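You operate a simulated robot arm through the tools that you are given. There is no shell and no other tool.

You run a simulated two-armed robot. Do the job below in one go: nothing can be reset, and whatever is moved stays where it is left.

JOB
Key in size, rows and step from the job sheet and store them.

It is judged by the outcome, as a careful person would: the job done as asked, and still so three seconds after it is handed in. It fails if anything else is knocked over, pushed out of place, dropped, spilled or broken. Flat cloth is picked up by pressing the open fingertips on it (5 to 10 N) and closing them slowly along it; thin cloth reads only 2 to 8 mm in the jaws.

ROBOT AND FRAMES
Two 7-joint arms with fingered hands on one trunk that stands fixed in place. Base frame: the origin is at the foot of the trunk, x ahead of it, y to its left, z up; the work surface is at about z = 940. Lengths are in mm, angles in rad, forces in N, time in s.
The left shoulder is at [70, 142, 1189], the right one opposite. With the tool pointing down near the work surface each hand reaches from about 440 to 800 mm from the base axis, measured 20 degrees to its own side. Payload 3.6 kg a hand.
The TCP of each hand is the grasp point between the finger pads, 25 mm short of the fingertips. In the tool frame z runs along the fingers and y along their closing line. The gripper opens to 88 mm; its body begins 29 mm behind the TCP. The gripper is a hand of 5 fingers: y runs from the thumb to the fingers, the wrist lies at [-13, -97, -162] in the tool frame, and closing takes about 1.5 s.
Orientation is told as [roll, pitch, yaw] about the base's x, y, z axes, in that order, counted from this pose: with the fingers straight down and the wrist toward the robot, the tool's x, y and z point along [0, 1, 0], [1, 0, 0] and [0, 0, -1] of the base frame.

CONTROLS
- The arms move only by the tool step_arm. It takes "left_commands", "right_commands" or both (then of equal length, played together; a hand with none holds still); each is a list of rows, each a list of 3 entries, a list of its own where there are three numbers: the shift along the tool's x, y, z in mm, then the turn, a rotation vector about the tool's x, y, z in rad, then the gripper command, from -1 (shut) to 1 (fully open), values between in proportion. In form: [[[tx, ty, tz], [rx, ry, rz], jaw], ...]. A call has 1 to 20 rows; each row is the pose to reach, as a shift and turn from the pose commanded when the call began, along the tool's axes at that moment. Rows are played at 5 a second. More than 50 mm and 0.15 rad between two rows, or a gripper value outside its range, and nothing of the call is played. A pose out of reach is approached as far as the arm can. The call stops where the force on the tool passes 40 N (or 10 N more than at its start, if that is more) or the arm is blocked; 0.2 s more then pass. The fingers move at their own pace (about 72 mm/s each) and stop on an object; they squeeze with about 29 N. The grip force told is the motor's: it shows also when the fingers shut on nothing. Time passes only in rows, and 0.2 s behind the last, so rows that repeat a pose let the fingers close. It gives the time, the measured TCP pose, the force on the tool (base axes), the opening and the grip force at its end, in the units of the frame above (readings bear some noise), with the torque about the TCP (base axes, N m) and any sound that the robot's microphone picked up.
- Cameras (640 x 400 px; columns grow to the right, rows downward): "scene" is now at [119.3, -53.9, 1416.8]; the picture's right is [-0.62, -0.78, 0.00], its down [-0.46, 0.37, -0.81] and it looks along [0.63, -0.50, -0.59] (base axes); focal length 229 px, centre (320, 200). "left" rides on the left gripper at [-59, -79, -105] in its tool frame; the picture's right is [-0.73, -0.32, 0.61], its down [0.62, -0.68, 0.38] and it looks along [0.29, 0.66, 0.70] (tool axes); focal length 234 px, centre (320, 200). "right" rides on the right gripper at [59, -79, -105] in its tool frame; the picture's right is [-0.73, 0.32, -0.61], its down [-0.62, -0.68, 0.38] and it looks along [-0.29, 0.66, 0.70] (tool axes); focal length 234 px, centre (320, 200). There is no depth. A picture from a camera that has moved, and an enlarged one, comes with that camera's place and axes in the base frame and with its lens.
- snapshot(camera): a new picture of that camera. No time passes.
- move_column(by): slides the trunk up (or, below 0, down) by that many mm; the arms and the scene camera ride with it, the base frame stays. It gives what a move gives, with no picture.
- grasp_type(shape, hand): the hand has 5 fingers and takes this shape, open, in about a second: jaw (thumb against the fingers, like two jaws); tri (thumb and two fingers); tip (a fingertip pinch); poke (one finger out to press); point (the index stretched); flat (the hand flat); cup (the hand cupped); fist (a fist). The gripper value then closes the fingers along that shape, each until it touches; the sizes above hold for jaw. It gives what a move gives, with no picture.
- turn_head(pan, tilt): turns the head with the scene camera to pan (to the left, within 1.501 rad either way) and tilt (down, from -0.506 to 1.204), counted from straight ahead of the robot. It gives what a move gives.
- close_up(camera, box): a new picture of the part [left, top, right, bottom] of that camera's present view, enlarged. No time passes.
- hand_in(): hands the job in; it is judged then, once.

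Nothing tells you positions but the pictures and the camera data. Unless the task says otherwise, let go and move clear before handing in.

The tools are called after "Request:" as a command line: name --argument value ..., lists and objects as JSON in quotes. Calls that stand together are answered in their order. step_arm: Moves the arms, as the interface text tells. Its arguments: {"type":"object","properties":{"left_commands":{"type":"array"},"right_commands":{"type":"array"}},"required":[]} The other tools are called the same way: move_column (by) moves the trunk up or down; grasp_type (shape, hand) gives the hand a shape; turn_head (pan, tilt) turns the head that bears the scene camera; snapshot (camera) takes a picture; close_up (camera, box) takes an enlarged picture of a part of a camera's view; hand_in () hands the job in.

At the start:

```text
t: 0.0
left_eef_pos: [503.6, -0.0, 1271.3]
left_tool_rot: [0.001, 0.001, 0.0]
left_ft_force: [0.3, -1.0, 0.5]
left_moment: [-0.02, -0.01, 0.01]
left_grip_width: 87.8
left_grip_force: 0.1
left_shape: jaw
right_eef_pos: [325.6, -433.1, 1299.4]
right_tool_rot: [0.0, 0.0, 0.003]
right_ft_force: [-0.5, 0.0, -0.1]
right_moment: [-0.01, 0.0, 0.01]
right_grip_width: 87.7
right_grip_force: 0.0
right_shape: jaw
trunk travel left (down, up): [-725.0, 215.0]
head pan, tilt (commanded): [-0.672, 0.627]
```

scene: 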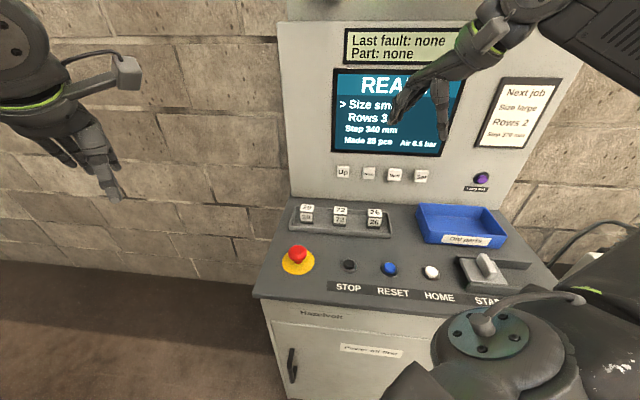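
right: 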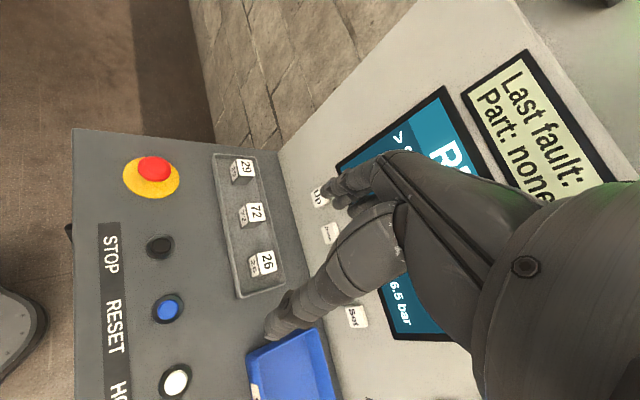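
left: 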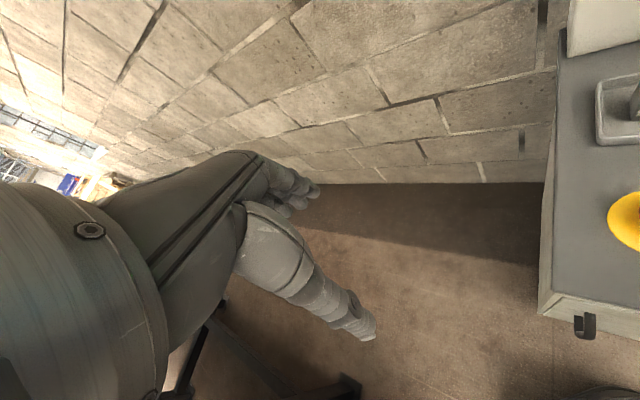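

I see a machine with a screen, four small keys (Up, Down?, ..., Set), and a job sheet at the right of the panel. I'll enlarge the pictures to read the labels.

Request:
close_up --camera "scene" --box '[460, 70, 580, 150]'

Request:
close_up --camera "scene" --box '[320, 150, 500, 200]'

Request:
close_up --camera "scene" --box '[320, 20, 480, 170]'

Request:
close_up --camera "scene" --box '[260, 190, 540, 320]'

```text
5.00 times, centred on (520, 110) of scene
camera zoom: at [119.3, -53.9, 1416.8], right [-0.62, -0.78, 0.0], down [-0.46, 0.37, -0.81], along [0.63, -0.5, -0.59], focal length 1144 px, centre (-680, 650)
```

zoom: 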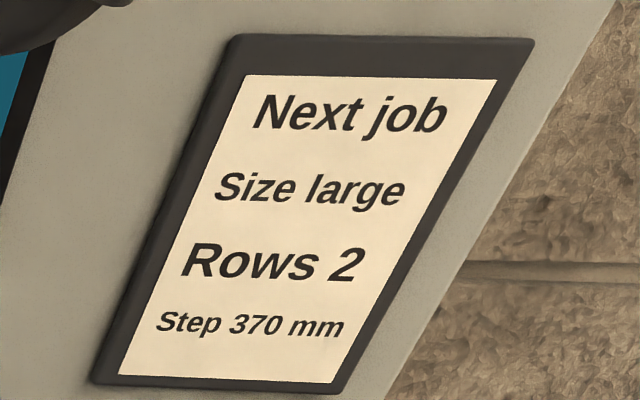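

```text
3.56 times, centred on (410, 175) of scene
camera zoom: at [119.3, -53.9, 1416.8], right [-0.62, -0.78, 0.0], down [-0.46, 0.37, -0.81], along [0.63, -0.5, -0.59], focal length 813 px, centre (0, 289)
```

zoom: 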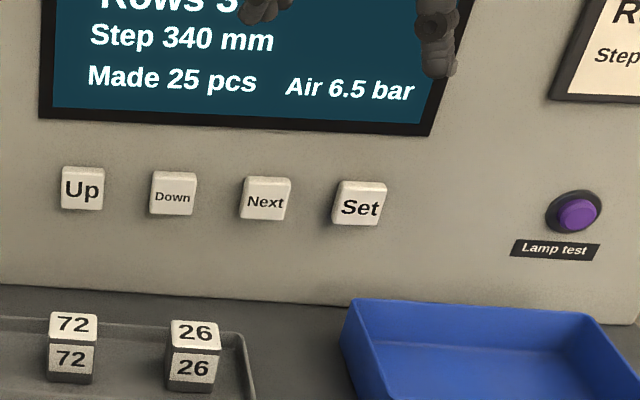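

```text
2.67 times, centred on (400, 95) of scene
camera zoom: at [119.3, -53.9, 1416.8], right [-0.62, -0.78, 0.0], down [-0.46, 0.37, -0.81], along [0.63, -0.5, -0.59], focal length 610 px, centre (107, 480)
```

zoom: 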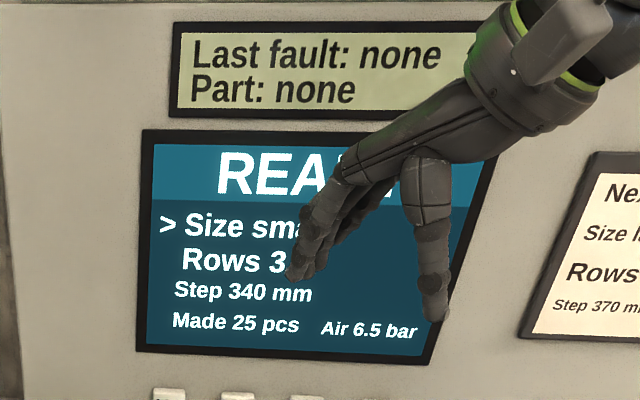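

```text
2.29 times, centred on (400, 255) of scene
camera zoom: at [119.3, -53.9, 1416.8], right [-0.62, -0.78, 0.0], down [-0.46, 0.37, -0.81], along [0.63, -0.5, -0.59], focal length 523 px, centre (137, 74)
```

zoom: 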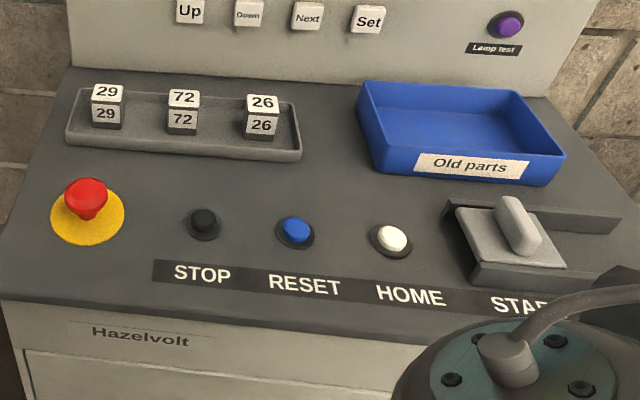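

The job sheet asks for Size large, Rows 2, Step 370 mm. The keys are Up, Down, Next and Set, and the Up key triangulates to about [573, -507, 1063]. I'll put the right hand into the poke shape and turn the head to face the panel.

Request:
grasp_type --hand "right" --shape "poke"

Request:
turn_head --pan -0.75 --tilt 0.5

Request:
snapshot --camera "scene"

Request:
snapshot --camera "right"

```text
t: 0.9
left_eef_pos: [504.7, 0.4, 1269.8]
left_tool_rot: [-0.001, 0.0, 0.0]
left_ft_force: [-0.7, -0.7, 0.5]
left_moment: [-0.02, 0.01, 0.01]
left_grip_width: 87.7
left_grip_force: 0.0
left_shape: jaw
right_eef_pos: [325.4, -432.6, 1299.4]
right_tool_rot: [0.001, 0.001, 0.003]
right_ft_force: [-0.6, -0.1, 0.0]
right_moment: [-0.02, 0.01, 0.02]
right_grip_width: 0.1
right_grip_force: 0.1
right_shape: poke
trunk travel left (down, up): [-725.0, 215.0]
head pan, tilt (commanded): [-0.672, 0.627]
```

```text
t: 1.6
left_eef_pos: [503.6, 0.4, 1270.4]
left_tool_rot: [0.001, 0.001, 0.0]
left_ft_force: [0.2, 0.2, -0.5]
left_moment: [0.01, -0.01, 0.01]
left_grip_width: 87.8
left_grip_force: 0.1
left_shape: jaw
right_eef_pos: [326.5, -431.9, 1300.0]
right_tool_rot: [-0.001, 0.002, 0.001]
right_ft_force: [0.3, -0.7, 0.1]
right_moment: [0.02, -0.01, 0.0]
right_grip_width: 0.0
right_grip_force: 0.2
right_shape: poke
trunk travel left (down, up): [-725.0, 215.0]
head pan, tilt (commanded): [-0.75, 0.499]
```

```text
taken
camera scene: at [117.3, -61.4, 1428.2], right [-0.68, -0.73, 0.0], down [-0.35, 0.33, -0.88], along [0.64, -0.6, -0.48], focal length 229 px, centre (320, 200)
```

scene: 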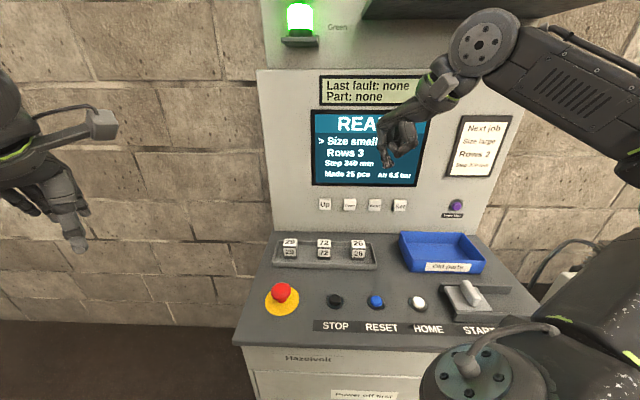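

```text
taken
camera right: at [248.0, -373.6, 1404.7], right [0.32, -0.73, 0.61], down [-0.68, -0.62, -0.38], along [0.66, -0.29, -0.7], focal length 234 px, centre (320, 200)
```

right: 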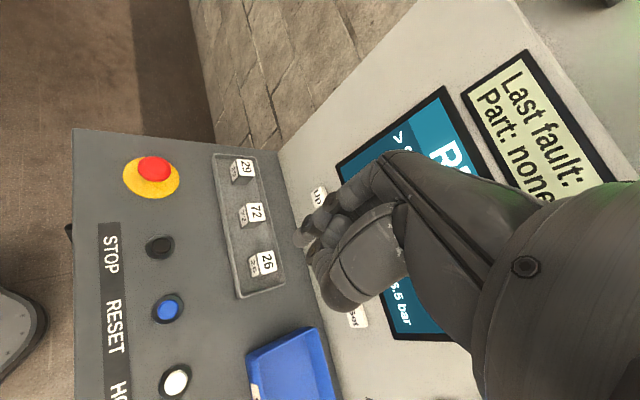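

The machine is now centred in the scene view and the right hand has changed shape. Next I'll enlarge both views of the hand to find the poking fingertip, and the panel for measuring.

Request:
close_up --camera "right" --box '[270, 140, 430, 330]'

Request:
close_up --camera "scene" --box '[360, 70, 480, 170]'

Request:
close_up --camera "scene" --box '[300, 185, 480, 245]'

Request:
close_up --camera "scene" --box '[240, 220, 560, 350]'

```text
2.11 times, centred on (350, 235) of right
camera zoom: at [248.0, -373.6, 1404.7], right [0.32, -0.73, 0.61], down [-0.68, -0.62, -0.38], along [0.66, -0.29, -0.7], focal length 493 px, centre (257, 126)
```

zoom: 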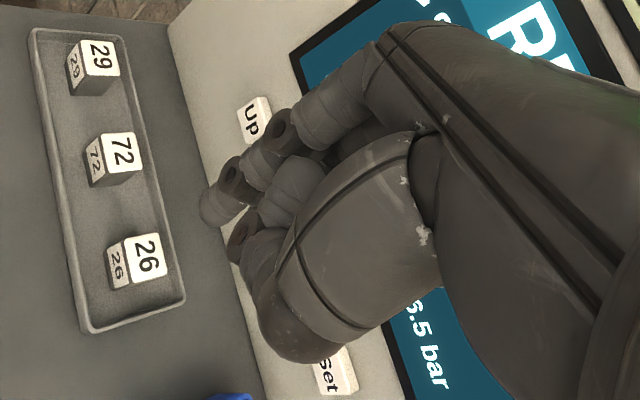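

```text
4.00 times, centred on (420, 120) of scene
camera zoom: at [117.3, -61.4, 1428.2], right [-0.68, -0.73, 0.0], down [-0.35, 0.33, -0.88], along [0.64, -0.6, -0.48], focal length 915 px, centre (-80, 520)
```

zoom: 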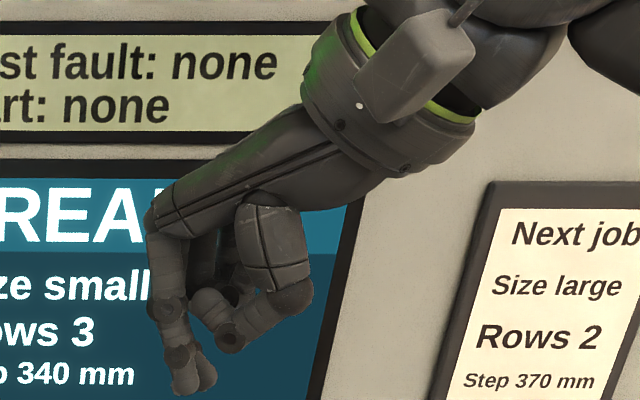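

```text
3.56 times, centred on (390, 215) of scene
camera zoom: at [117.3, -61.4, 1428.2], right [-0.68, -0.73, 0.0], down [-0.35, 0.33, -0.88], along [0.64, -0.6, -0.48], focal length 813 px, centre (71, 147)
```

zoom: 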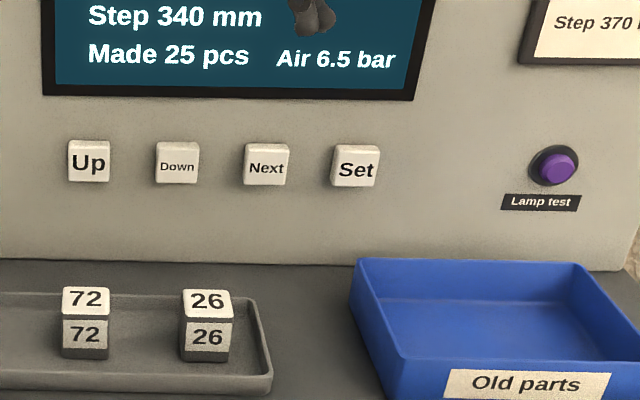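

```text
2.00 times, centred on (400, 285) of scene
camera zoom: at [117.3, -61.4, 1428.2], right [-0.68, -0.73, 0.0], down [-0.35, 0.33, -0.88], along [0.64, -0.6, -0.48], focal length 458 px, centre (160, 30)
```

zoom: 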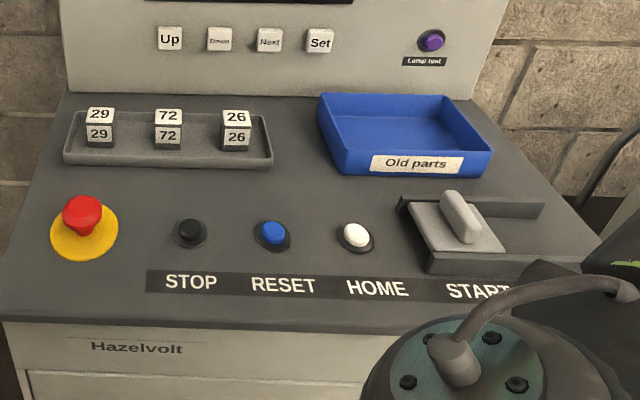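

The poke fingertip looks to sit about [14, -6, 18] from the TCP, not far beyond the other knuckles. I'll compare it with the point shape.

Request:
grasp_type --hand "right" --shape "point"

Request:
close_up --camera "right" --box '[240, 100, 440, 330]'

Request:
close_up --camera "scene" --box '[360, 70, 480, 170]'

```text
t: 2.5
left_eef_pos: [503.3, 0.3, 1271.3]
left_tool_rot: [0.0, -0.001, -0.001]
left_ft_force: [0.4, -0.7, 0.0]
left_moment: [0.02, -0.03, 0.04]
left_grip_width: 87.7
left_grip_force: 0.1
left_shape: jaw
right_eef_pos: [326.0, -432.1, 1300.4]
right_tool_rot: [0.001, 0.001, 0.002]
right_ft_force: [0.1, -0.8, -0.6]
right_moment: [-0.03, -0.01, 0.01]
right_grip_width: 0.0
right_grip_force: 0.1
right_shape: point
trunk travel left (down, up): [-725.0, 215.0]
head pan, tilt (commanded): [-0.75, 0.499]
```

```text
1.74 times, centred on (340, 215) of right
camera zoom: at [248.0, -373.6, 1404.7], right [0.32, -0.73, 0.61], down [-0.68, -0.62, -0.38], along [0.66, -0.29, -0.7], focal length 407 px, centre (285, 174)
```

zoom: 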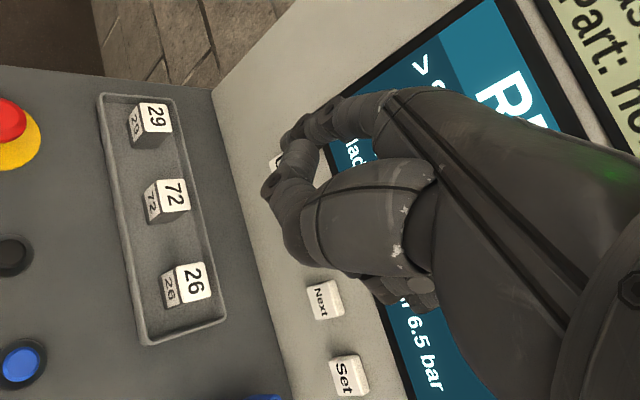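

```text
4.00 times, centred on (420, 120) of scene
camera zoom: at [117.3, -61.4, 1428.2], right [-0.68, -0.73, 0.0], down [-0.35, 0.33, -0.88], along [0.64, -0.6, -0.48], focal length 915 px, centre (-80, 520)
```

zoom: 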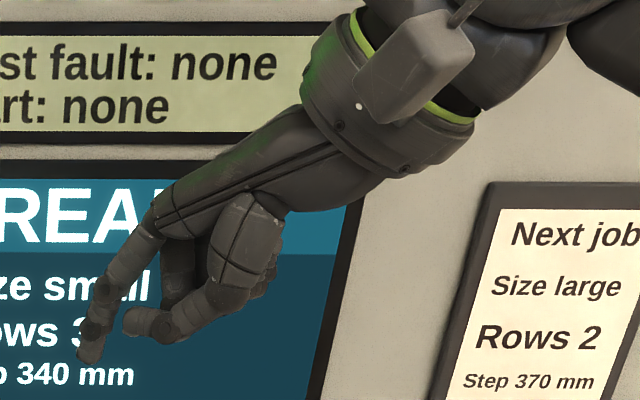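

In the point shape the index sticks out cleanly, with its tip about [14, 52, 14] in the tool frame. The panel is nearly vertical and faces about 45° to the robot, with the four keys 80 mm apart at z ≈ 1063. I'll yaw the right hand in place to face the panel.

Request:
step_arm --right_commands '[[[0, 0, 0], [0, 0, 0.13], 1], [[0, 0, 0], [0, 0, 0.26], 1], [[0, 0, 0], [0, 0, 0.39], 1], [[0, 0, 0], [0, 0, 0.52], 1], [[0, 0, 0], [0, 0, 0.65], 1], [[0, 0, 0], [0, 0, 0.785], 1], [[0, 0, 0], [0, 0, 0.785], 1]]'

```text
t: 4.1
left_eef_pos: [504.0, -0.5, 1271.5]
left_tool_rot: [0.0, 0.0, -0.001]
left_ft_force: [-0.1, -0.3, -0.1]
left_moment: [-0.02, 0.02, 0.0]
left_grip_width: 87.7
left_grip_force: 0.1
left_shape: jaw
right_eef_pos: [325.5, -432.1, 1299.0]
right_tool_rot: [-0.001, 0.0, -0.785]
right_ft_force: [0.3, -0.4, -0.9]
right_moment: [0.0, 0.0, -0.01]
right_grip_width: 0.1
right_grip_force: 0.0
right_shape: point
trunk travel left (down, up): [-725.0, 215.0]
head pan, tilt (commanded): [-0.75, 0.499]
```

The yaw went through cleanly and the hand now faces the panel. Next I'll pitch the fingers up by 0.5 rad and look again.

Request:
step_arm --right_commands '[[[0, 0, 0], [-0.125, 0, 0], 1], [[0, 0, 0], [-0.25, 0, 0], 1], [[0, 0, 0], [-0.375, 0, 0], 1], [[0, 0, 0], [-0.5, 0, 0], 1], [[0, 0, 0], [-0.5, 0, 0], 1]]'

Request:
snapshot --camera "scene"

Request:
snapshot --camera "right"

```text
t: 5.3
left_eef_pos: [503.8, -0.6, 1271.5]
left_tool_rot: [-0.001, 0.0, 0.001]
left_ft_force: [0.2, -0.1, 0.1]
left_moment: [0.0, 0.01, 0.03]
left_grip_width: 87.4
left_grip_force: 0.1
left_shape: jaw
right_eef_pos: [325.4, -433.3, 1298.5]
right_tool_rot: [0.001, -0.504, -0.784]
right_ft_force: [0.2, 0.5, -0.2]
right_moment: [0.01, 0.01, -0.01]
right_grip_width: 0.0
right_grip_force: 0.1
right_shape: point
trunk travel left (down, up): [-725.0, 215.0]
head pan, tilt (commanded): [-0.75, 0.499]
```

```text
taken
camera scene: at [117.5, -61.4, 1428.2], right [-0.68, -0.73, 0.0], down [-0.35, 0.33, -0.88], along [0.64, -0.6, -0.48], focal length 229 px, centre (320, 200)
```

scene: 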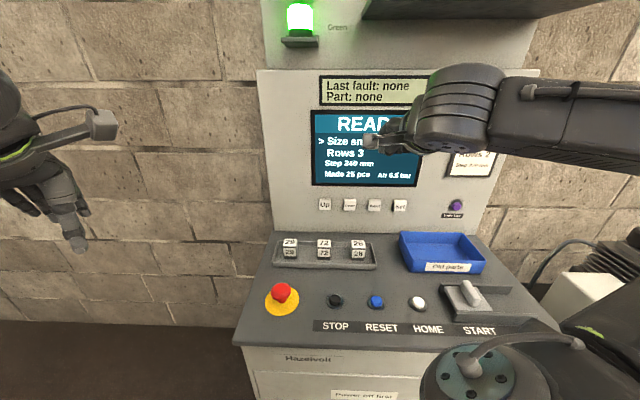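

```text
taken
camera right: at [283.6, -306.0, 1353.3], right [-0.52, -0.51, 0.69], down [-0.73, -0.15, -0.66], along [0.44, -0.85, -0.29], focal length 234 px, centre (320, 200)
```

right: 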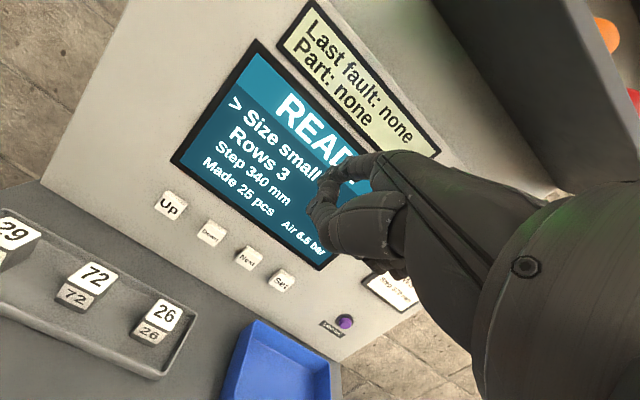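

The hand is oriented well and the key positions agree between both cameras: Up ≈ (575, -511), Set ≈ (409, -680), z ≈ 1063. Before approaching I'll enlarge the fingertip to check its location.

Request:
close_up --camera "scene" --box '[340, 100, 440, 165]'

Request:
close_up --camera "right" --box '[280, 130, 440, 230]'

```text
6.15 times, centred on (390, 132) of scene
camera zoom: at [117.5, -61.4, 1428.2], right [-0.68, -0.73, 0.0], down [-0.35, 0.33, -0.88], along [0.64, -0.6, -0.48], focal length 1408 px, centre (-111, 615)
```

zoom: 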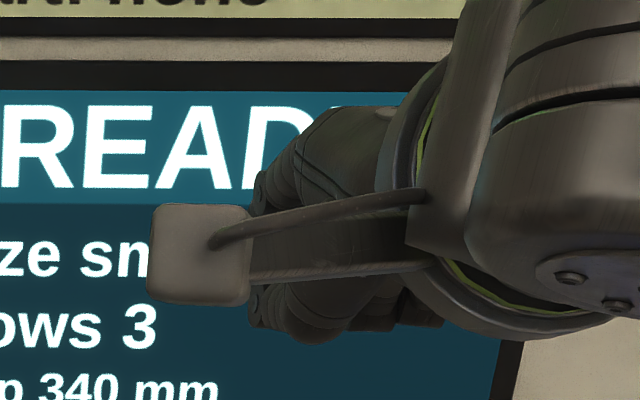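

```text
4.00 times, centred on (360, 180) of right
camera zoom: at [283.6, -306.0, 1353.3], right [-0.52, -0.51, 0.69], down [-0.73, -0.15, -0.66], along [0.44, -0.85, -0.29], focal length 937 px, centre (160, 280)
```

zoom: 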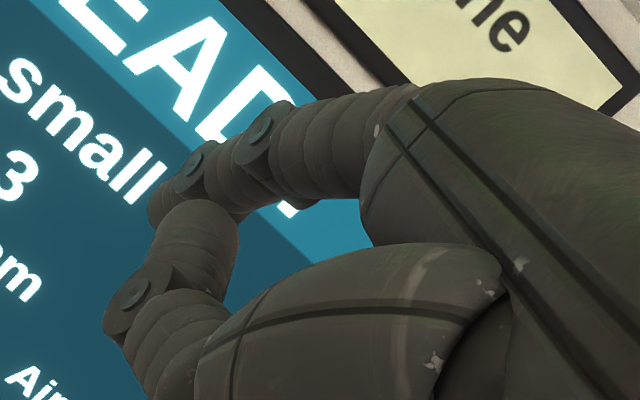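

The fingertip estimate holds at about [16, 50, 16] in the tool frame. I'll now move it to about 60 mm in front of the Up key.

Request:
step_arm --right_commands '[[[10.7, -1.3, 27.3], [0, 0, 0], 1], [[21.3, -2.6, 54.6], [0, 0, 0], 1], [[32, -3.9, 81.9], [0, 0, 0], 1], [[42.6, -5.2, 109.2], [0, 0, 0], 1], [[53.3, -6.5, 136.5], [0, 0, 0], 1], [[64, -7.7, 163.7], [0, 0, 0], 1], [[74.6, -9, 191], [0, 0, 0], 1], [[85.3, -10.3, 218.3], [0, 0, 0], 1], [[95.9, -11.6, 245.6], [0, 0, 0], 1], [[106.6, -12.9, 272.9], [0, 0, 0], 1], [[106.6, -12.9, 272.9], [0, 0, 0], 1]]'

Request:
snapshot --camera "scene"

Request:
snapshot --camera "right"

```text
t: 7.7
left_eef_pos: [502.5, 0.8, 1272.4]
left_tool_rot: [0.0, 0.0, -0.001]
left_ft_force: [0.2, -0.1, 0.0]
left_moment: [-0.01, -0.01, -0.02]
left_grip_width: 88.0
left_grip_force: 0.1
left_shape: jaw
right_eef_pos: [485.2, -441.0, 1055.2]
right_tool_rot: [-0.001, -0.502, -0.785]
right_ft_force: [0.6, -0.2, -0.6]
right_moment: [-0.04, 0.02, 0.02]
right_grip_width: 0.1
right_grip_force: 0.0
right_shape: point
trunk travel left (down, up): [-725.0, 215.0]
head pan, tilt (commanded): [-0.75, 0.499]
```

```text
taken
camera scene: at [116.7, -61.3, 1428.3], right [-0.68, -0.73, 0.0], down [-0.35, 0.33, -0.88], along [0.64, -0.6, -0.48], focal length 229 px, centre (320, 200)
```

scene: 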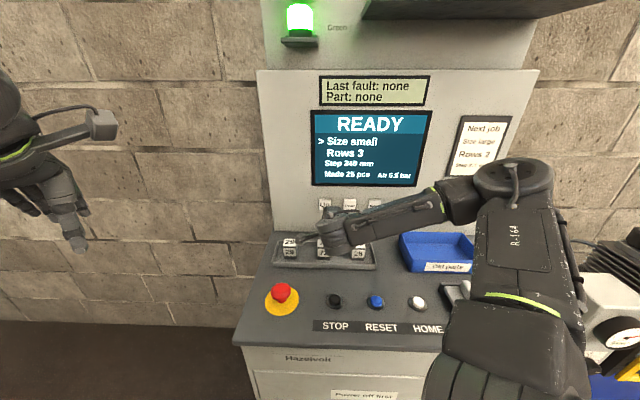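

```text
taken
camera right: at [443.6, -315.6, 1109.7], right [-0.52, -0.51, 0.69], down [-0.73, -0.15, -0.66], along [0.44, -0.85, -0.29], focal length 234 px, centre (320, 200)
```

right: 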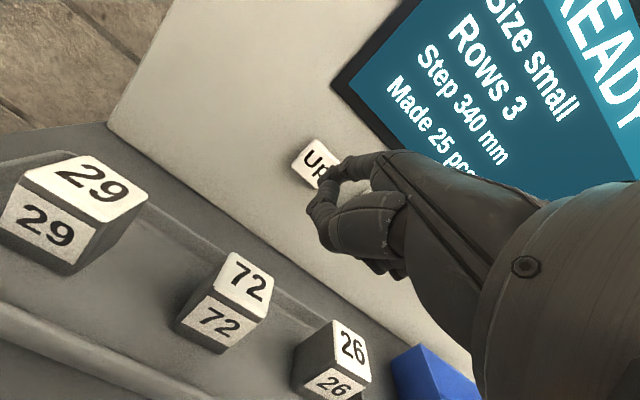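

The fingertip is in front of the Up key and the whole screen is visible. I'll enlarge the view to check the alignment.

Request:
close_up --camera "right" --box '[260, 110, 420, 210]'

Request:
close_up --camera "scene" --box '[270, 170, 430, 270]'

```text
4.00 times, centred on (340, 160) of right
camera zoom: at [443.6, -315.6, 1109.7], right [-0.52, -0.51, 0.69], down [-0.73, -0.15, -0.66], along [0.44, -0.85, -0.29], focal length 937 px, centre (240, 360)
```

zoom: 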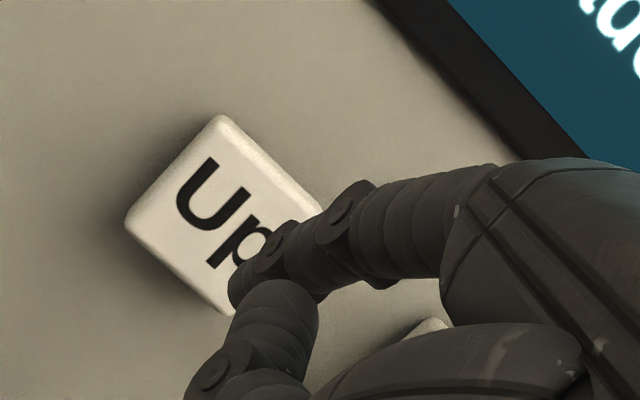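

```text
4.00 times, centred on (350, 220) of scene
camera zoom: at [116.7, -61.3, 1428.3], right [-0.68, -0.73, 0.0], down [-0.35, 0.33, -0.88], along [0.64, -0.6, -0.48], focal length 915 px, centre (200, 120)
```

zoom: 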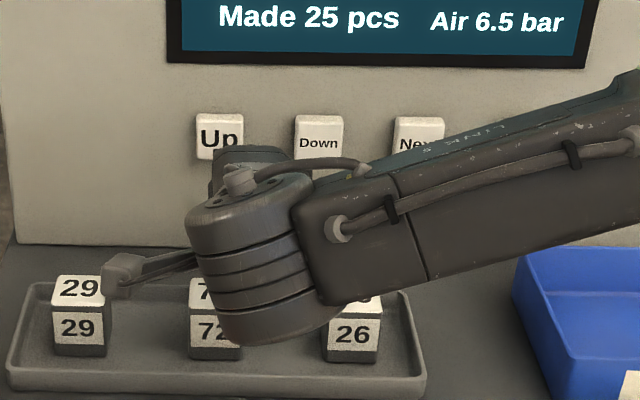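

The tip lines up with the centre of the Up key to within a few mm, about 60 mm short of it. I'll move 45 mm closer and look again.

Request:
step_arm --right_commands '[[[0.4, 7.6, 4.8], [0, 0, 0], 1], [[0.8, 15.2, 9.7], [0, 0, 0], 1], [[1.1, 22.9, 14.5], [0, 0, 0], 1], [[1.4, 30.5, 19.4], [0, 0, 0], 1], [[1.4, 38.1, 24.2], [0, 0, 0], 1], [[1.4, 38.1, 24.2], [0, 0, 0], 1]]'

Request:
close_up --camera "right" --box '[260, 110, 420, 210]'

Request:
close_up --camera "scene" --box '[270, 100, 440, 250]'

```text
t: 9.1
left_eef_pos: [503.5, 0.1, 1271.0]
left_tool_rot: [-0.002, 0.0, 0.0]
left_ft_force: [-0.7, -1.0, -0.2]
left_moment: [0.01, -0.02, 0.0]
left_grip_width: 87.8
left_grip_force: 0.0
left_shape: jaw
right_eef_pos: [517.9, -472.3, 1050.5]
right_tool_rot: [0.0, -0.501, -0.782]
right_ft_force: [0.4, -1.4, 0.9]
right_moment: [0.03, 0.04, 0.0]
right_grip_width: 0.1
right_grip_force: 0.1
right_shape: point
trunk travel left (down, up): [-725.0, 215.0]
head pan, tilt (commanded): [-0.75, 0.499]
```

```text
4.00 times, centred on (340, 160) of right
camera zoom: at [476.2, -346.1, 1105.9], right [-0.52, -0.51, 0.69], down [-0.73, -0.15, -0.66], along [0.44, -0.85, -0.3], focal length 937 px, centre (240, 360)
```

zoom: 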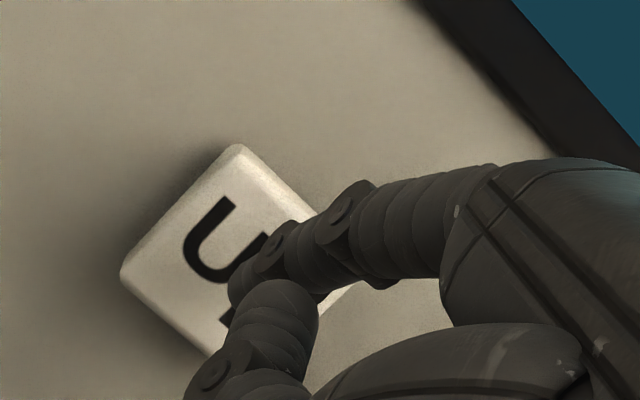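

```text
2.67 times, centred on (355, 175) of scene
camera zoom: at [117.4, -61.3, 1428.2], right [-0.68, -0.73, 0.0], down [-0.35, 0.33, -0.88], along [0.64, -0.6, -0.48], focal length 610 px, centre (227, 267)
```

zoom: 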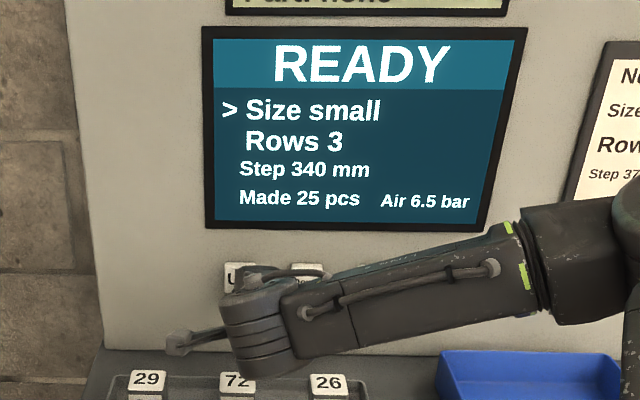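

The tip is centred on the Up key with about 16 mm left to go. I'll advance in small steps and watch the force and the screen.

Request:
step_arm --right_commands '[[[0, 2.6, 1.4], [0, 0, 0], 1], [[0, 5.3, 2.9], [0, 0, 0], 1], [[0, 7.9, 4.3], [0, 0, 0], 1], [[0, 9.7, 5.3], [0, 0, 0], 1]]'

```text
t: 10.1
left_eef_pos: [503.0, -0.2, 1271.8]
left_tool_rot: [-0.001, 0.0, 0.0]
left_ft_force: [0.2, -0.3, 0.9]
left_moment: [0.01, 0.0, -0.01]
left_grip_width: 87.9
left_grip_force: 0.1
left_shape: jaw
right_eef_pos: [525.6, -479.6, 1051.7]
right_tool_rot: [0.0, -0.499, -0.784]
right_ft_force: [-1.7, 2.2, 0.0]
right_moment: [-0.08, -0.03, 0.04]
right_grip_width: 80.4
right_grip_force: 0.1
right_shape: point
trunk travel left (down, up): [-725.0, 215.0]
head pan, tilt (commanded): [-0.75, 0.499]
heard: click
```

I heard a click and felt about 3 N. I'll check the screen and the fingertip.

Request:
close_up --camera "scene" --box '[270, 100, 440, 250]'

Request:
close_up --camera "right" --box '[260, 110, 420, 210]'

```text
2.67 times, centred on (355, 175) of scene
camera zoom: at [116.6, -60.5, 1428.3], right [-0.68, -0.73, 0.0], down [-0.35, 0.33, -0.88], along [0.64, -0.6, -0.48], focal length 610 px, centre (227, 267)
```

zoom: 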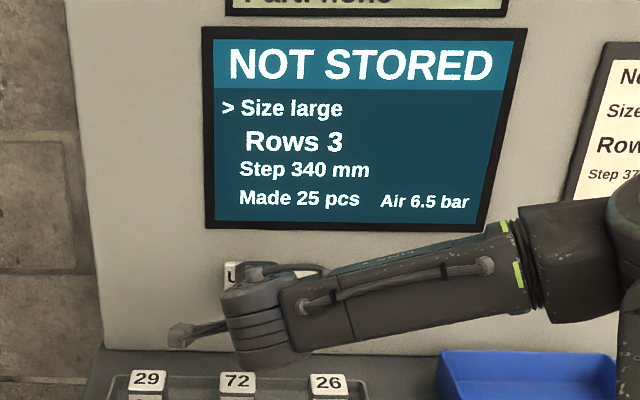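

```text
4.00 times, centred on (340, 160) of right
camera zoom: at [483.7, -353.7, 1105.7], right [-0.52, -0.51, 0.69], down [-0.73, -0.15, -0.66], along [0.44, -0.85, -0.29], focal length 937 px, centre (240, 360)
```

zoom: 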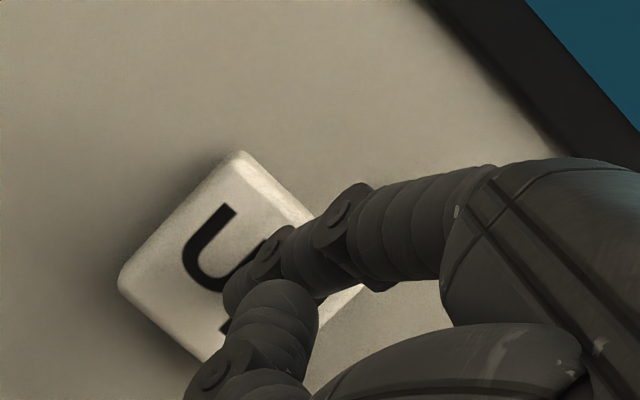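

Size is now large after one press. I'll back off 40 mm and slide 159 mm to the right to the front of the Next key.

Request:
step_arm --right_commands '[[[0, -8.8, -4.8], [0, 0, 0], 1], [[0, -17.6, -9.6], [0, 0, 0], 1], [[0, -26.3, -14.4], [0, 0, 0], 1], [[0, -35.1, -19.2], [0, 0, 0], 1], [[-20, -35.1, -19.2], [0, 0, 0], 1], [[-40, -35.1, -19.2], [0, 0, 0], 1], [[-60, -35.1, -19.2], [0, 0, 0], 1], [[-80, -35.1, -19.2], [0, 0, 0], 1], [[-100, -35.1, -19.2], [0, 0, 0], 1], [[-120, -35.1, -19.2], [0, 0, 0], 1], [[-140, -35.1, -19.2], [0, 0, 0], 1], [[-159, -35.1, -19.2], [0, 0, 0], 1], [[-159, -35.1, -19.2], [0, 0, 0], 1]]'

Request:
snapshot --camera "scene"

Request:
snapshot --camera "right"

Request:
close_up --camera "right" --box '[260, 110, 420, 210]'

```text
t: 12.9
left_eef_pos: [503.9, -1.0, 1271.9]
left_tool_rot: [0.0, -0.001, -0.002]
left_ft_force: [0.1, -0.4, 0.6]
left_moment: [-0.01, -0.01, -0.01]
left_grip_width: 87.6
left_grip_force: 0.1
left_shape: jaw
right_eef_pos: [385.4, -565.5, 1050.5]
right_tool_rot: [-0.002, -0.502, -0.784]
right_ft_force: [0.0, -0.3, -0.4]
right_moment: [0.01, -0.02, 0.0]
right_grip_width: 80.6
right_grip_force: 0.0
right_shape: point
trunk travel left (down, up): [-725.0, 215.0]
head pan, tilt (commanded): [-0.75, 0.499]
```

```text
taken
camera scene: at [117.6, -61.3, 1428.2], right [-0.68, -0.73, 0.0], down [-0.35, 0.33, -0.88], along [0.64, -0.6, -0.48], focal length 229 px, centre (320, 200)
```

scene: 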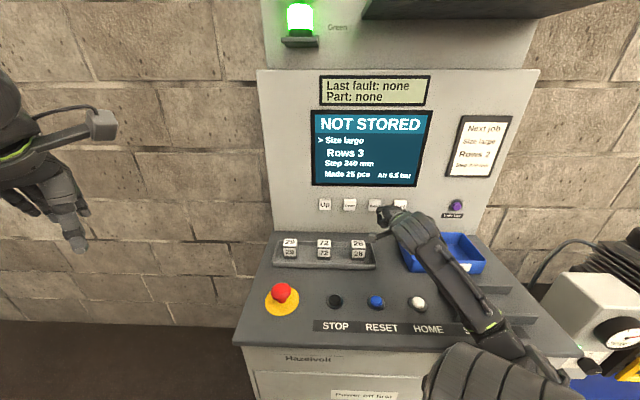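

```text
taken
camera right: at [343.5, -439.3, 1105.2], right [-0.52, -0.51, 0.69], down [-0.73, -0.15, -0.66], along [0.44, -0.85, -0.3], focal length 234 px, centre (320, 200)
```

right: 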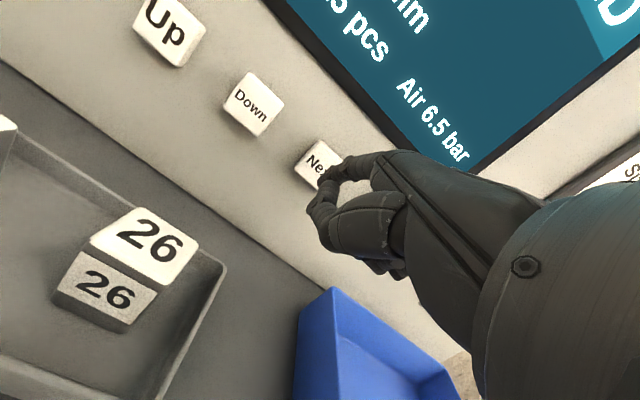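

```text
4.00 times, centred on (340, 160) of right
camera zoom: at [343.5, -439.3, 1105.2], right [-0.52, -0.51, 0.69], down [-0.73, -0.15, -0.66], along [0.44, -0.85, -0.3], focal length 937 px, centre (240, 360)
```

zoom: 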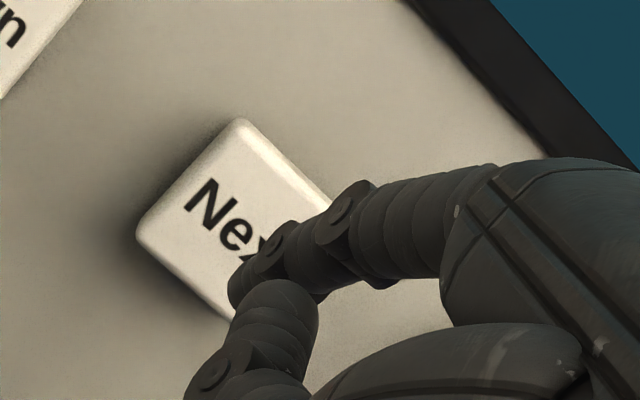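

The finger is in front of the Next key and aligned within about 2 mm, and the forearm looks clear of the START lever. I'll press Next with small steps.

Request:
step_arm --right_commands '[[[0, 8.8, 4.8], [0, 0, 0], 1], [[0, 17.6, 9.6], [0, 0, 0], 1], [[0, 22.8, 12.5], [0, 0, 0], 1], [[0, 26.3, 14.4], [0, 0, 0], 1], [[0, 29, 15.8], [0, 0, 0], 1], [[0, 31.6, 17.3], [0, 0, 0], 1], [[0, 33.3, 18.2], [0, 0, 0], 1]]'

Request:
close_up --camera "scene" --box '[300, 100, 470, 250]'

```text
t: 14.5
left_eef_pos: [504.0, 0.4, 1271.1]
left_tool_rot: [-0.002, 0.001, -0.001]
left_ft_force: [-0.3, -0.2, 0.2]
left_moment: [0.03, -0.01, 0.02]
left_grip_width: 87.6
left_grip_force: 0.1
left_shape: jaw
right_eef_pos: [411.9, -590.2, 1051.5]
right_tool_rot: [0.0, -0.501, -0.786]
right_ft_force: [-1.7, 1.7, 1.1]
right_moment: [-0.03, -0.04, 0.02]
right_grip_width: 80.6
right_grip_force: 0.1
right_shape: point
trunk travel left (down, up): [-725.0, 215.0]
head pan, tilt (commanded): [-0.75, 0.499]
heard: click
```

```text
2.67 times, centred on (385, 175) of scene
camera zoom: at [117.0, -60.9, 1428.3], right [-0.68, -0.73, 0.0], down [-0.35, 0.33, -0.88], along [0.64, -0.6, -0.48], focal length 610 px, centre (147, 267)
```

zoom: 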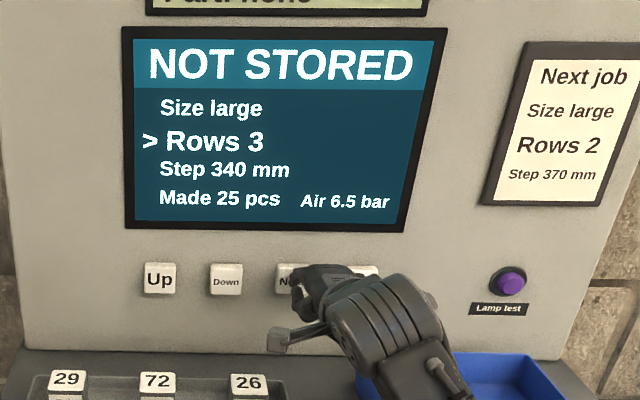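

The cursor moved to Rows. I'll retreat, shift 79.5 mm left to the Down key, and press it once.

Request:
step_arm --right_commands '[[[0, -8.8, -4.8], [0, 0, 0], 1], [[0, -17.6, -9.6], [0, 0, 0], 1], [[0, -26.3, -14.4], [0, 0, 0], 1], [[0, -31.6, -17.3], [0, 0, 0], 1], [[20, -31.6, -17.3], [0, 0, 0], 1], [[40, -31.6, -17.3], [0, 0, 0], 1], [[60, -31.6, -17.3], [0, 0, 0], 1], [[79, -31.6, -17.3], [0, 0, 0], 1], [[79, -31.6, -17.3], [0, 0, 0], 1]]'

Request:
close_up --camera "right" --box '[260, 110, 420, 210]'

Request:
snapshot --camera "scene"

```text
t: 16.5
left_eef_pos: [504.4, 0.2, 1270.5]
left_tool_rot: [0.001, 0.0, 0.0]
left_ft_force: [0.5, -0.1, 0.4]
left_moment: [-0.01, 0.01, -0.04]
left_grip_width: 87.4
left_grip_force: 0.1
left_shape: jaw
right_eef_pos: [442.6, -509.2, 1053.8]
right_tool_rot: [0.0, -0.499, -0.783]
right_ft_force: [-0.6, 0.4, -0.1]
right_moment: [0.0, -0.01, 0.01]
right_grip_width: 80.6
right_grip_force: 0.0
right_shape: point
trunk travel left (down, up): [-725.0, 215.0]
head pan, tilt (commanded): [-0.75, 0.499]
```

```text
4.00 times, centred on (340, 160) of right
camera zoom: at [400.3, -383.3, 1106.3], right [-0.52, -0.51, 0.69], down [-0.73, -0.15, -0.66], along [0.44, -0.85, -0.3], focal length 937 px, centre (240, 360)
```

zoom: 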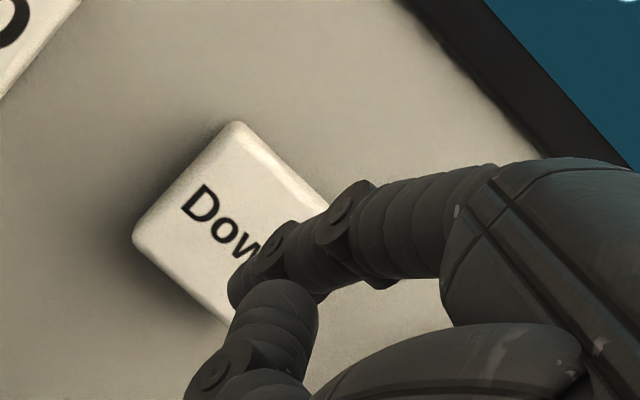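

```text
taken
camera scene: at [117.3, -61.4, 1428.2], right [-0.68, -0.73, 0.0], down [-0.35, 0.33, -0.88], along [0.64, -0.6, -0.48], focal length 229 px, centre (320, 200)
```

scene: 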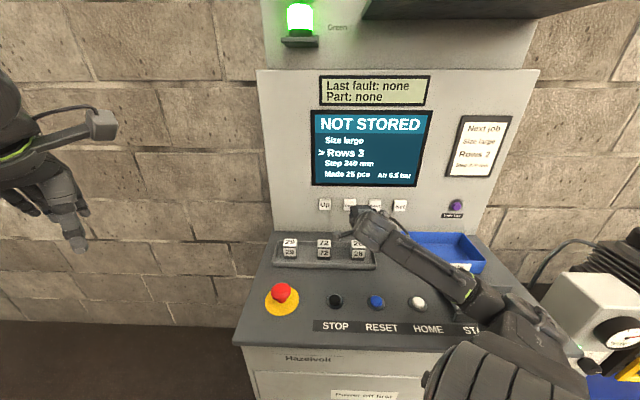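

The finger is aligned on the Down key in the same way. I'll press it once.

Request:
step_arm --right_commands '[[[0, 8.8, 4.8], [0, 0, 0], 1], [[0, 17.6, 9.6], [0, 0, 0], 1], [[0, 22.8, 12.5], [0, 0, 0], 1], [[0, 26.3, 14.4], [0, 0, 0], 1], [[0, 29, 15.8], [0, 0, 0], 1], [[0, 31.6, 17.3], [0, 0, 0], 1]]'

Request:
close_up --camera "scene" --box '[300, 100, 470, 250]'

```text
t: 17.9
left_eef_pos: [504.1, 1.2, 1271.9]
left_tool_rot: [0.002, 0.001, 0.0]
left_ft_force: [0.3, -0.9, 0.0]
left_moment: [0.0, 0.02, 0.01]
left_grip_width: 87.7
left_grip_force: 0.2
left_shape: jaw
right_eef_pos: [467.3, -534.6, 1051.4]
right_tool_rot: [0.0, -0.501, -0.783]
right_ft_force: [-1.3, 1.9, 0.6]
right_moment: [-0.05, -0.04, -0.01]
right_grip_width: 80.3
right_grip_force: 0.1
right_shape: point
trunk travel left (down, up): [-725.0, 215.0]
head pan, tilt (commanded): [-0.75, 0.499]
heard: click
```

```text
2.67 times, centred on (385, 175) of scene
camera zoom: at [117.0, -60.8, 1428.3], right [-0.68, -0.73, 0.0], down [-0.35, 0.33, -0.88], along [0.64, -0.6, -0.48], focal length 610 px, centre (147, 267)
```

zoom: 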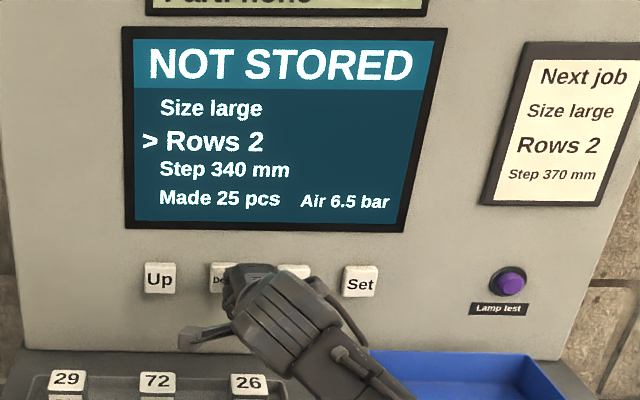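

Rows is now 2. I'll retreat, slide right 79 mm to Next, and press it once.

Request:
step_arm --right_commands '[[[0, -8.8, -4.8], [0, 0, 0], 1], [[0, -17.6, -9.6], [0, 0, 0], 1], [[0, -26.3, -14.4], [0, 0, 0], 1], [[0, -31.6, -17.3], [0, 0, 0], 1], [[-20, -31.6, -17.3], [0, 0, 0], 1], [[-40, -31.6, -17.3], [0, 0, 0], 1], [[-60, -31.6, -17.3], [0, 0, 0], 1], [[-79, -31.6, -17.3], [0, 0, 0], 1], [[-79, -31.6, -17.3], [0, 0, 0], 1], [[-79, -22.8, -12.5], [0, 0, 0], 1], [[-79, -14, -7.7], [0, 0, 0], 1], [[-79, -8.8, -4.8], [0, 0, 0], 1], [[-79, -5.3, -2.9], [0, 0, 0], 1], [[-79, -2.6, -1.4], [0, 0, 0], 1], [[-79, 0, 0], [0, 0, 0], 1], [[-79, 0.9, 0.5], [0, 0, 0], 1]]'

Request:
close_up --camera "scene" --box '[300, 100, 470, 250]'

```text
t: 21.3
left_eef_pos: [503.2, 0.0, 1270.3]
left_tool_rot: [0.0, -0.001, 0.0]
left_ft_force: [-0.4, -0.1, 0.0]
left_moment: [0.0, 0.0, -0.01]
left_grip_width: 87.5
left_grip_force: 0.1
left_shape: jaw
right_eef_pos: [412.3, -591.6, 1052.5]
right_tool_rot: [0.001, -0.501, -0.785]
right_ft_force: [-0.7, 2.2, 0.6]
right_moment: [-0.05, -0.04, 0.03]
right_grip_width: 80.4
right_grip_force: 0.0
right_shape: point
trunk travel left (down, up): [-725.0, 215.0]
head pan, tilt (commanded): [-0.75, 0.499]
heard: click
```

```text
2.67 times, centred on (385, 175) of scene
camera zoom: at [116.8, -60.9, 1428.3], right [-0.68, -0.73, 0.0], down [-0.35, 0.33, -0.88], along [0.64, -0.6, -0.48], focal length 610 px, centre (147, 267)
```

zoom: 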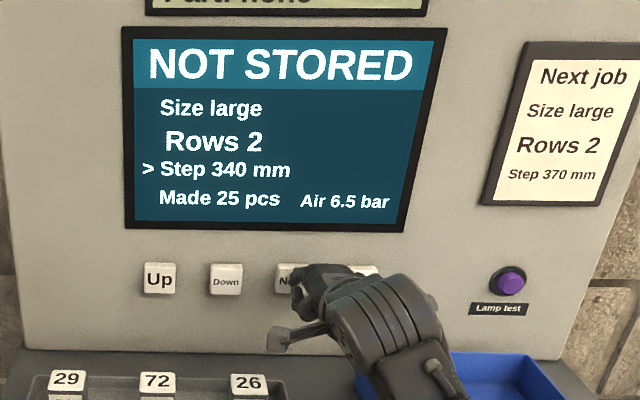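

The cursor is on Step. I'll retreat, slide 158 mm left to Up, and press it once to see how big the increment is.

Request:
step_arm --right_commands '[[[0, -8.8, -4.8], [0, 0, 0], 1], [[0, -17.6, -9.6], [0, 0, 0], 1], [[0, -26.3, -14.4], [0, 0, 0], 1], [[0, -32.5, -17.8], [0, 0, 0], 1], [[25, -32.5, -17.8], [0, 0, 0], 1], [[50, -32.5, -17.8], [0, 0, 0], 1], [[75, -32.5, -17.8], [0, 0, 0], 1], [[100, -32.5, -17.8], [0, 0, 0], 1], [[125, -32.5, -17.8], [0, 0, 0], 1], [[145, -32.5, -17.8], [0, 0, 0], 1], [[158, -32.5, -17.8], [0, 0, 0], 1], [[158, -32.5, -17.8], [0, 0, 0], 1], [[158, -22.8, -12.5], [0, 0, 0], 1], [[158, -14, -7.7], [0, 0, 0], 1], [[158, -8.8, -4.8], [0, 0, 0], 1], [[158, -5.3, -2.9], [0, 0, 0], 1], [[158, -2.6, -1.4], [0, 0, 0], 1], [[158, 0, 0], [0, 0, 0], 1]]'

Request:
close_up --camera "scene" --box '[280, 100, 450, 250]'

Request:
close_up --camera "right" --box '[260, 110, 420, 210]'

```text
t: 25.1
left_eef_pos: [502.0, 1.0, 1270.6]
left_tool_rot: [-0.001, 0.0, 0.0]
left_ft_force: [-0.3, -0.2, 0.2]
left_moment: [0.01, 0.0, 0.01]
left_grip_width: 87.7
left_grip_force: 0.0
left_shape: jaw
right_eef_pos: [524.8, -478.3, 1051.8]
right_tool_rot: [0.0, -0.501, -0.783]
right_ft_force: [-1.8, 1.7, 0.9]
right_moment: [-0.06, -0.01, 0.06]
right_grip_width: 80.6
right_grip_force: 0.1
right_shape: point
right hand out of reach, approached as far as the arm can: row 10, 11, 12, 13
trunk travel left (down, up): [-725.0, 215.0]
head pan, tilt (commanded): [-0.75, 0.499]
heard: click
```

```text
2.67 times, centred on (365, 175) of scene
camera zoom: at [116.8, -60.9, 1428.3], right [-0.68, -0.73, 0.0], down [-0.35, 0.33, -0.88], along [0.64, -0.6, -0.48], focal length 610 px, centre (200, 267)
```

zoom: 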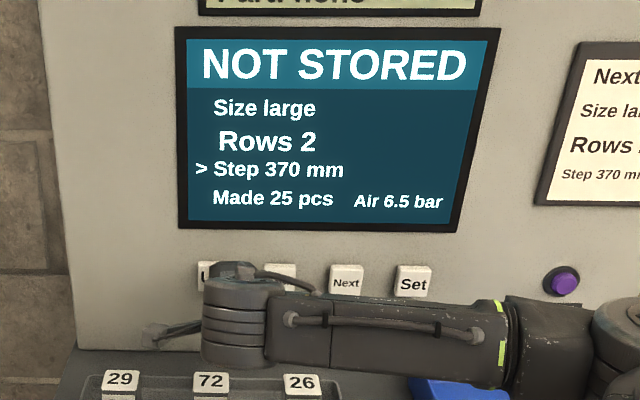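

```text
4.00 times, centred on (340, 160) of right
camera zoom: at [482.3, -353.6, 1105.9], right [-0.52, -0.51, 0.69], down [-0.73, -0.15, -0.66], along [0.44, -0.85, -0.29], focal length 937 px, centre (240, 360)
```

zoom: 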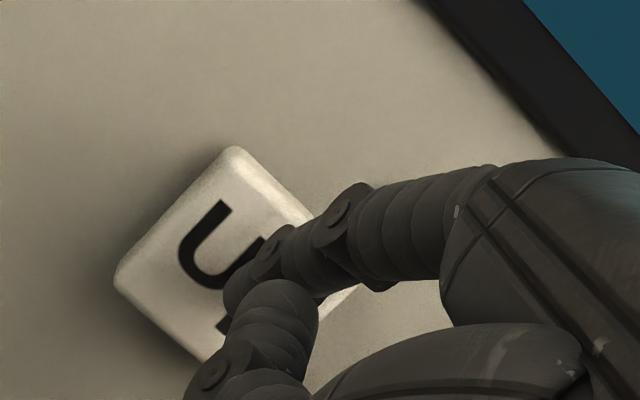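

Step is now 370 mm after one press. I'll retreat and slide back to the front of Next, well clear of the keys, and then go on to Set in stages.

Request:
step_arm --right_commands '[[[0, -8.8, -4.8], [0, 0, 0], 1], [[0, -17.6, -9.6], [0, 0, 0], 1], [[0, -26.3, -14.4], [0, 0, 0], 1], [[0, -32.5, -17.8], [0, 0, 0], 1], [[-20, -32.5, -17.8], [0, 0, 0], 1], [[-40, -32.5, -17.8], [0, 0, 0], 1], [[-60, -32.5, -17.8], [0, 0, 0], 1], [[-80, -32.5, -17.8], [0, 0, 0], 1], [[-100, -32.5, -17.8], [0, 0, 0], 1], [[-120, -32.5, -17.8], [0, 0, 0], 1], [[-140, -32.5, -17.8], [0, 0, 0], 1], [[-158, -32.5, -17.8], [0, 0, 0], 1], [[-158, -32.5, -17.8], [0, 0, 0], 1]]'

Request:
close_up --camera "scene" --box '[280, 100, 450, 200]'

Request:
snapshot --camera "scene"

```text
t: 27.9
left_eef_pos: [503.8, -0.1, 1271.4]
left_tool_rot: [0.001, -0.001, 0.0]
left_ft_force: [1.3, 0.1, 0.4]
left_moment: [0.0, -0.01, 0.0]
left_grip_width: 87.7
left_grip_force: 0.2
left_shape: jaw
right_eef_pos: [388.2, -565.1, 1050.5]
right_tool_rot: [0.001, -0.501, -0.785]
right_ft_force: [0.6, -0.3, -0.7]
right_moment: [0.0, -0.03, -0.01]
right_grip_width: 80.6
right_grip_force: 0.1
right_shape: point
right hand out of reach, approached as far as the arm can: row 3, 4
trunk travel left (down, up): [-725.0, 215.0]
head pan, tilt (commanded): [-0.75, 0.499]
```

```text
3.76 times, centred on (365, 150) of scene
camera zoom: at [117.7, -61.4, 1428.2], right [-0.68, -0.73, 0.0], down [-0.35, 0.33, -0.88], along [0.64, -0.6, -0.48], focal length 861 px, centre (151, 388)
```

zoom: 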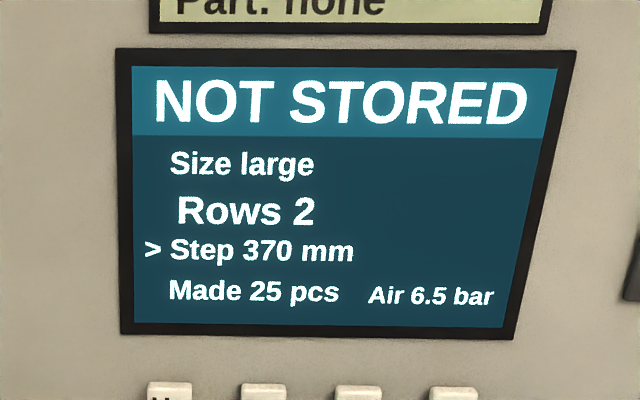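

```text
taken
camera scene: at [117.7, -61.4, 1428.2], right [-0.68, -0.73, 0.0], down [-0.35, 0.33, -0.88], along [0.64, -0.6, -0.48], focal length 229 px, centre (320, 200)
```

scene: 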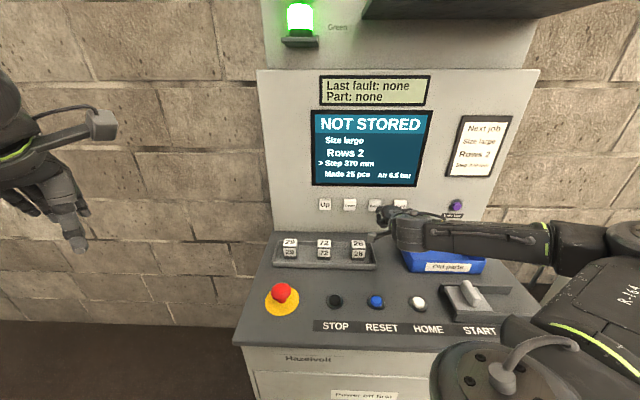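

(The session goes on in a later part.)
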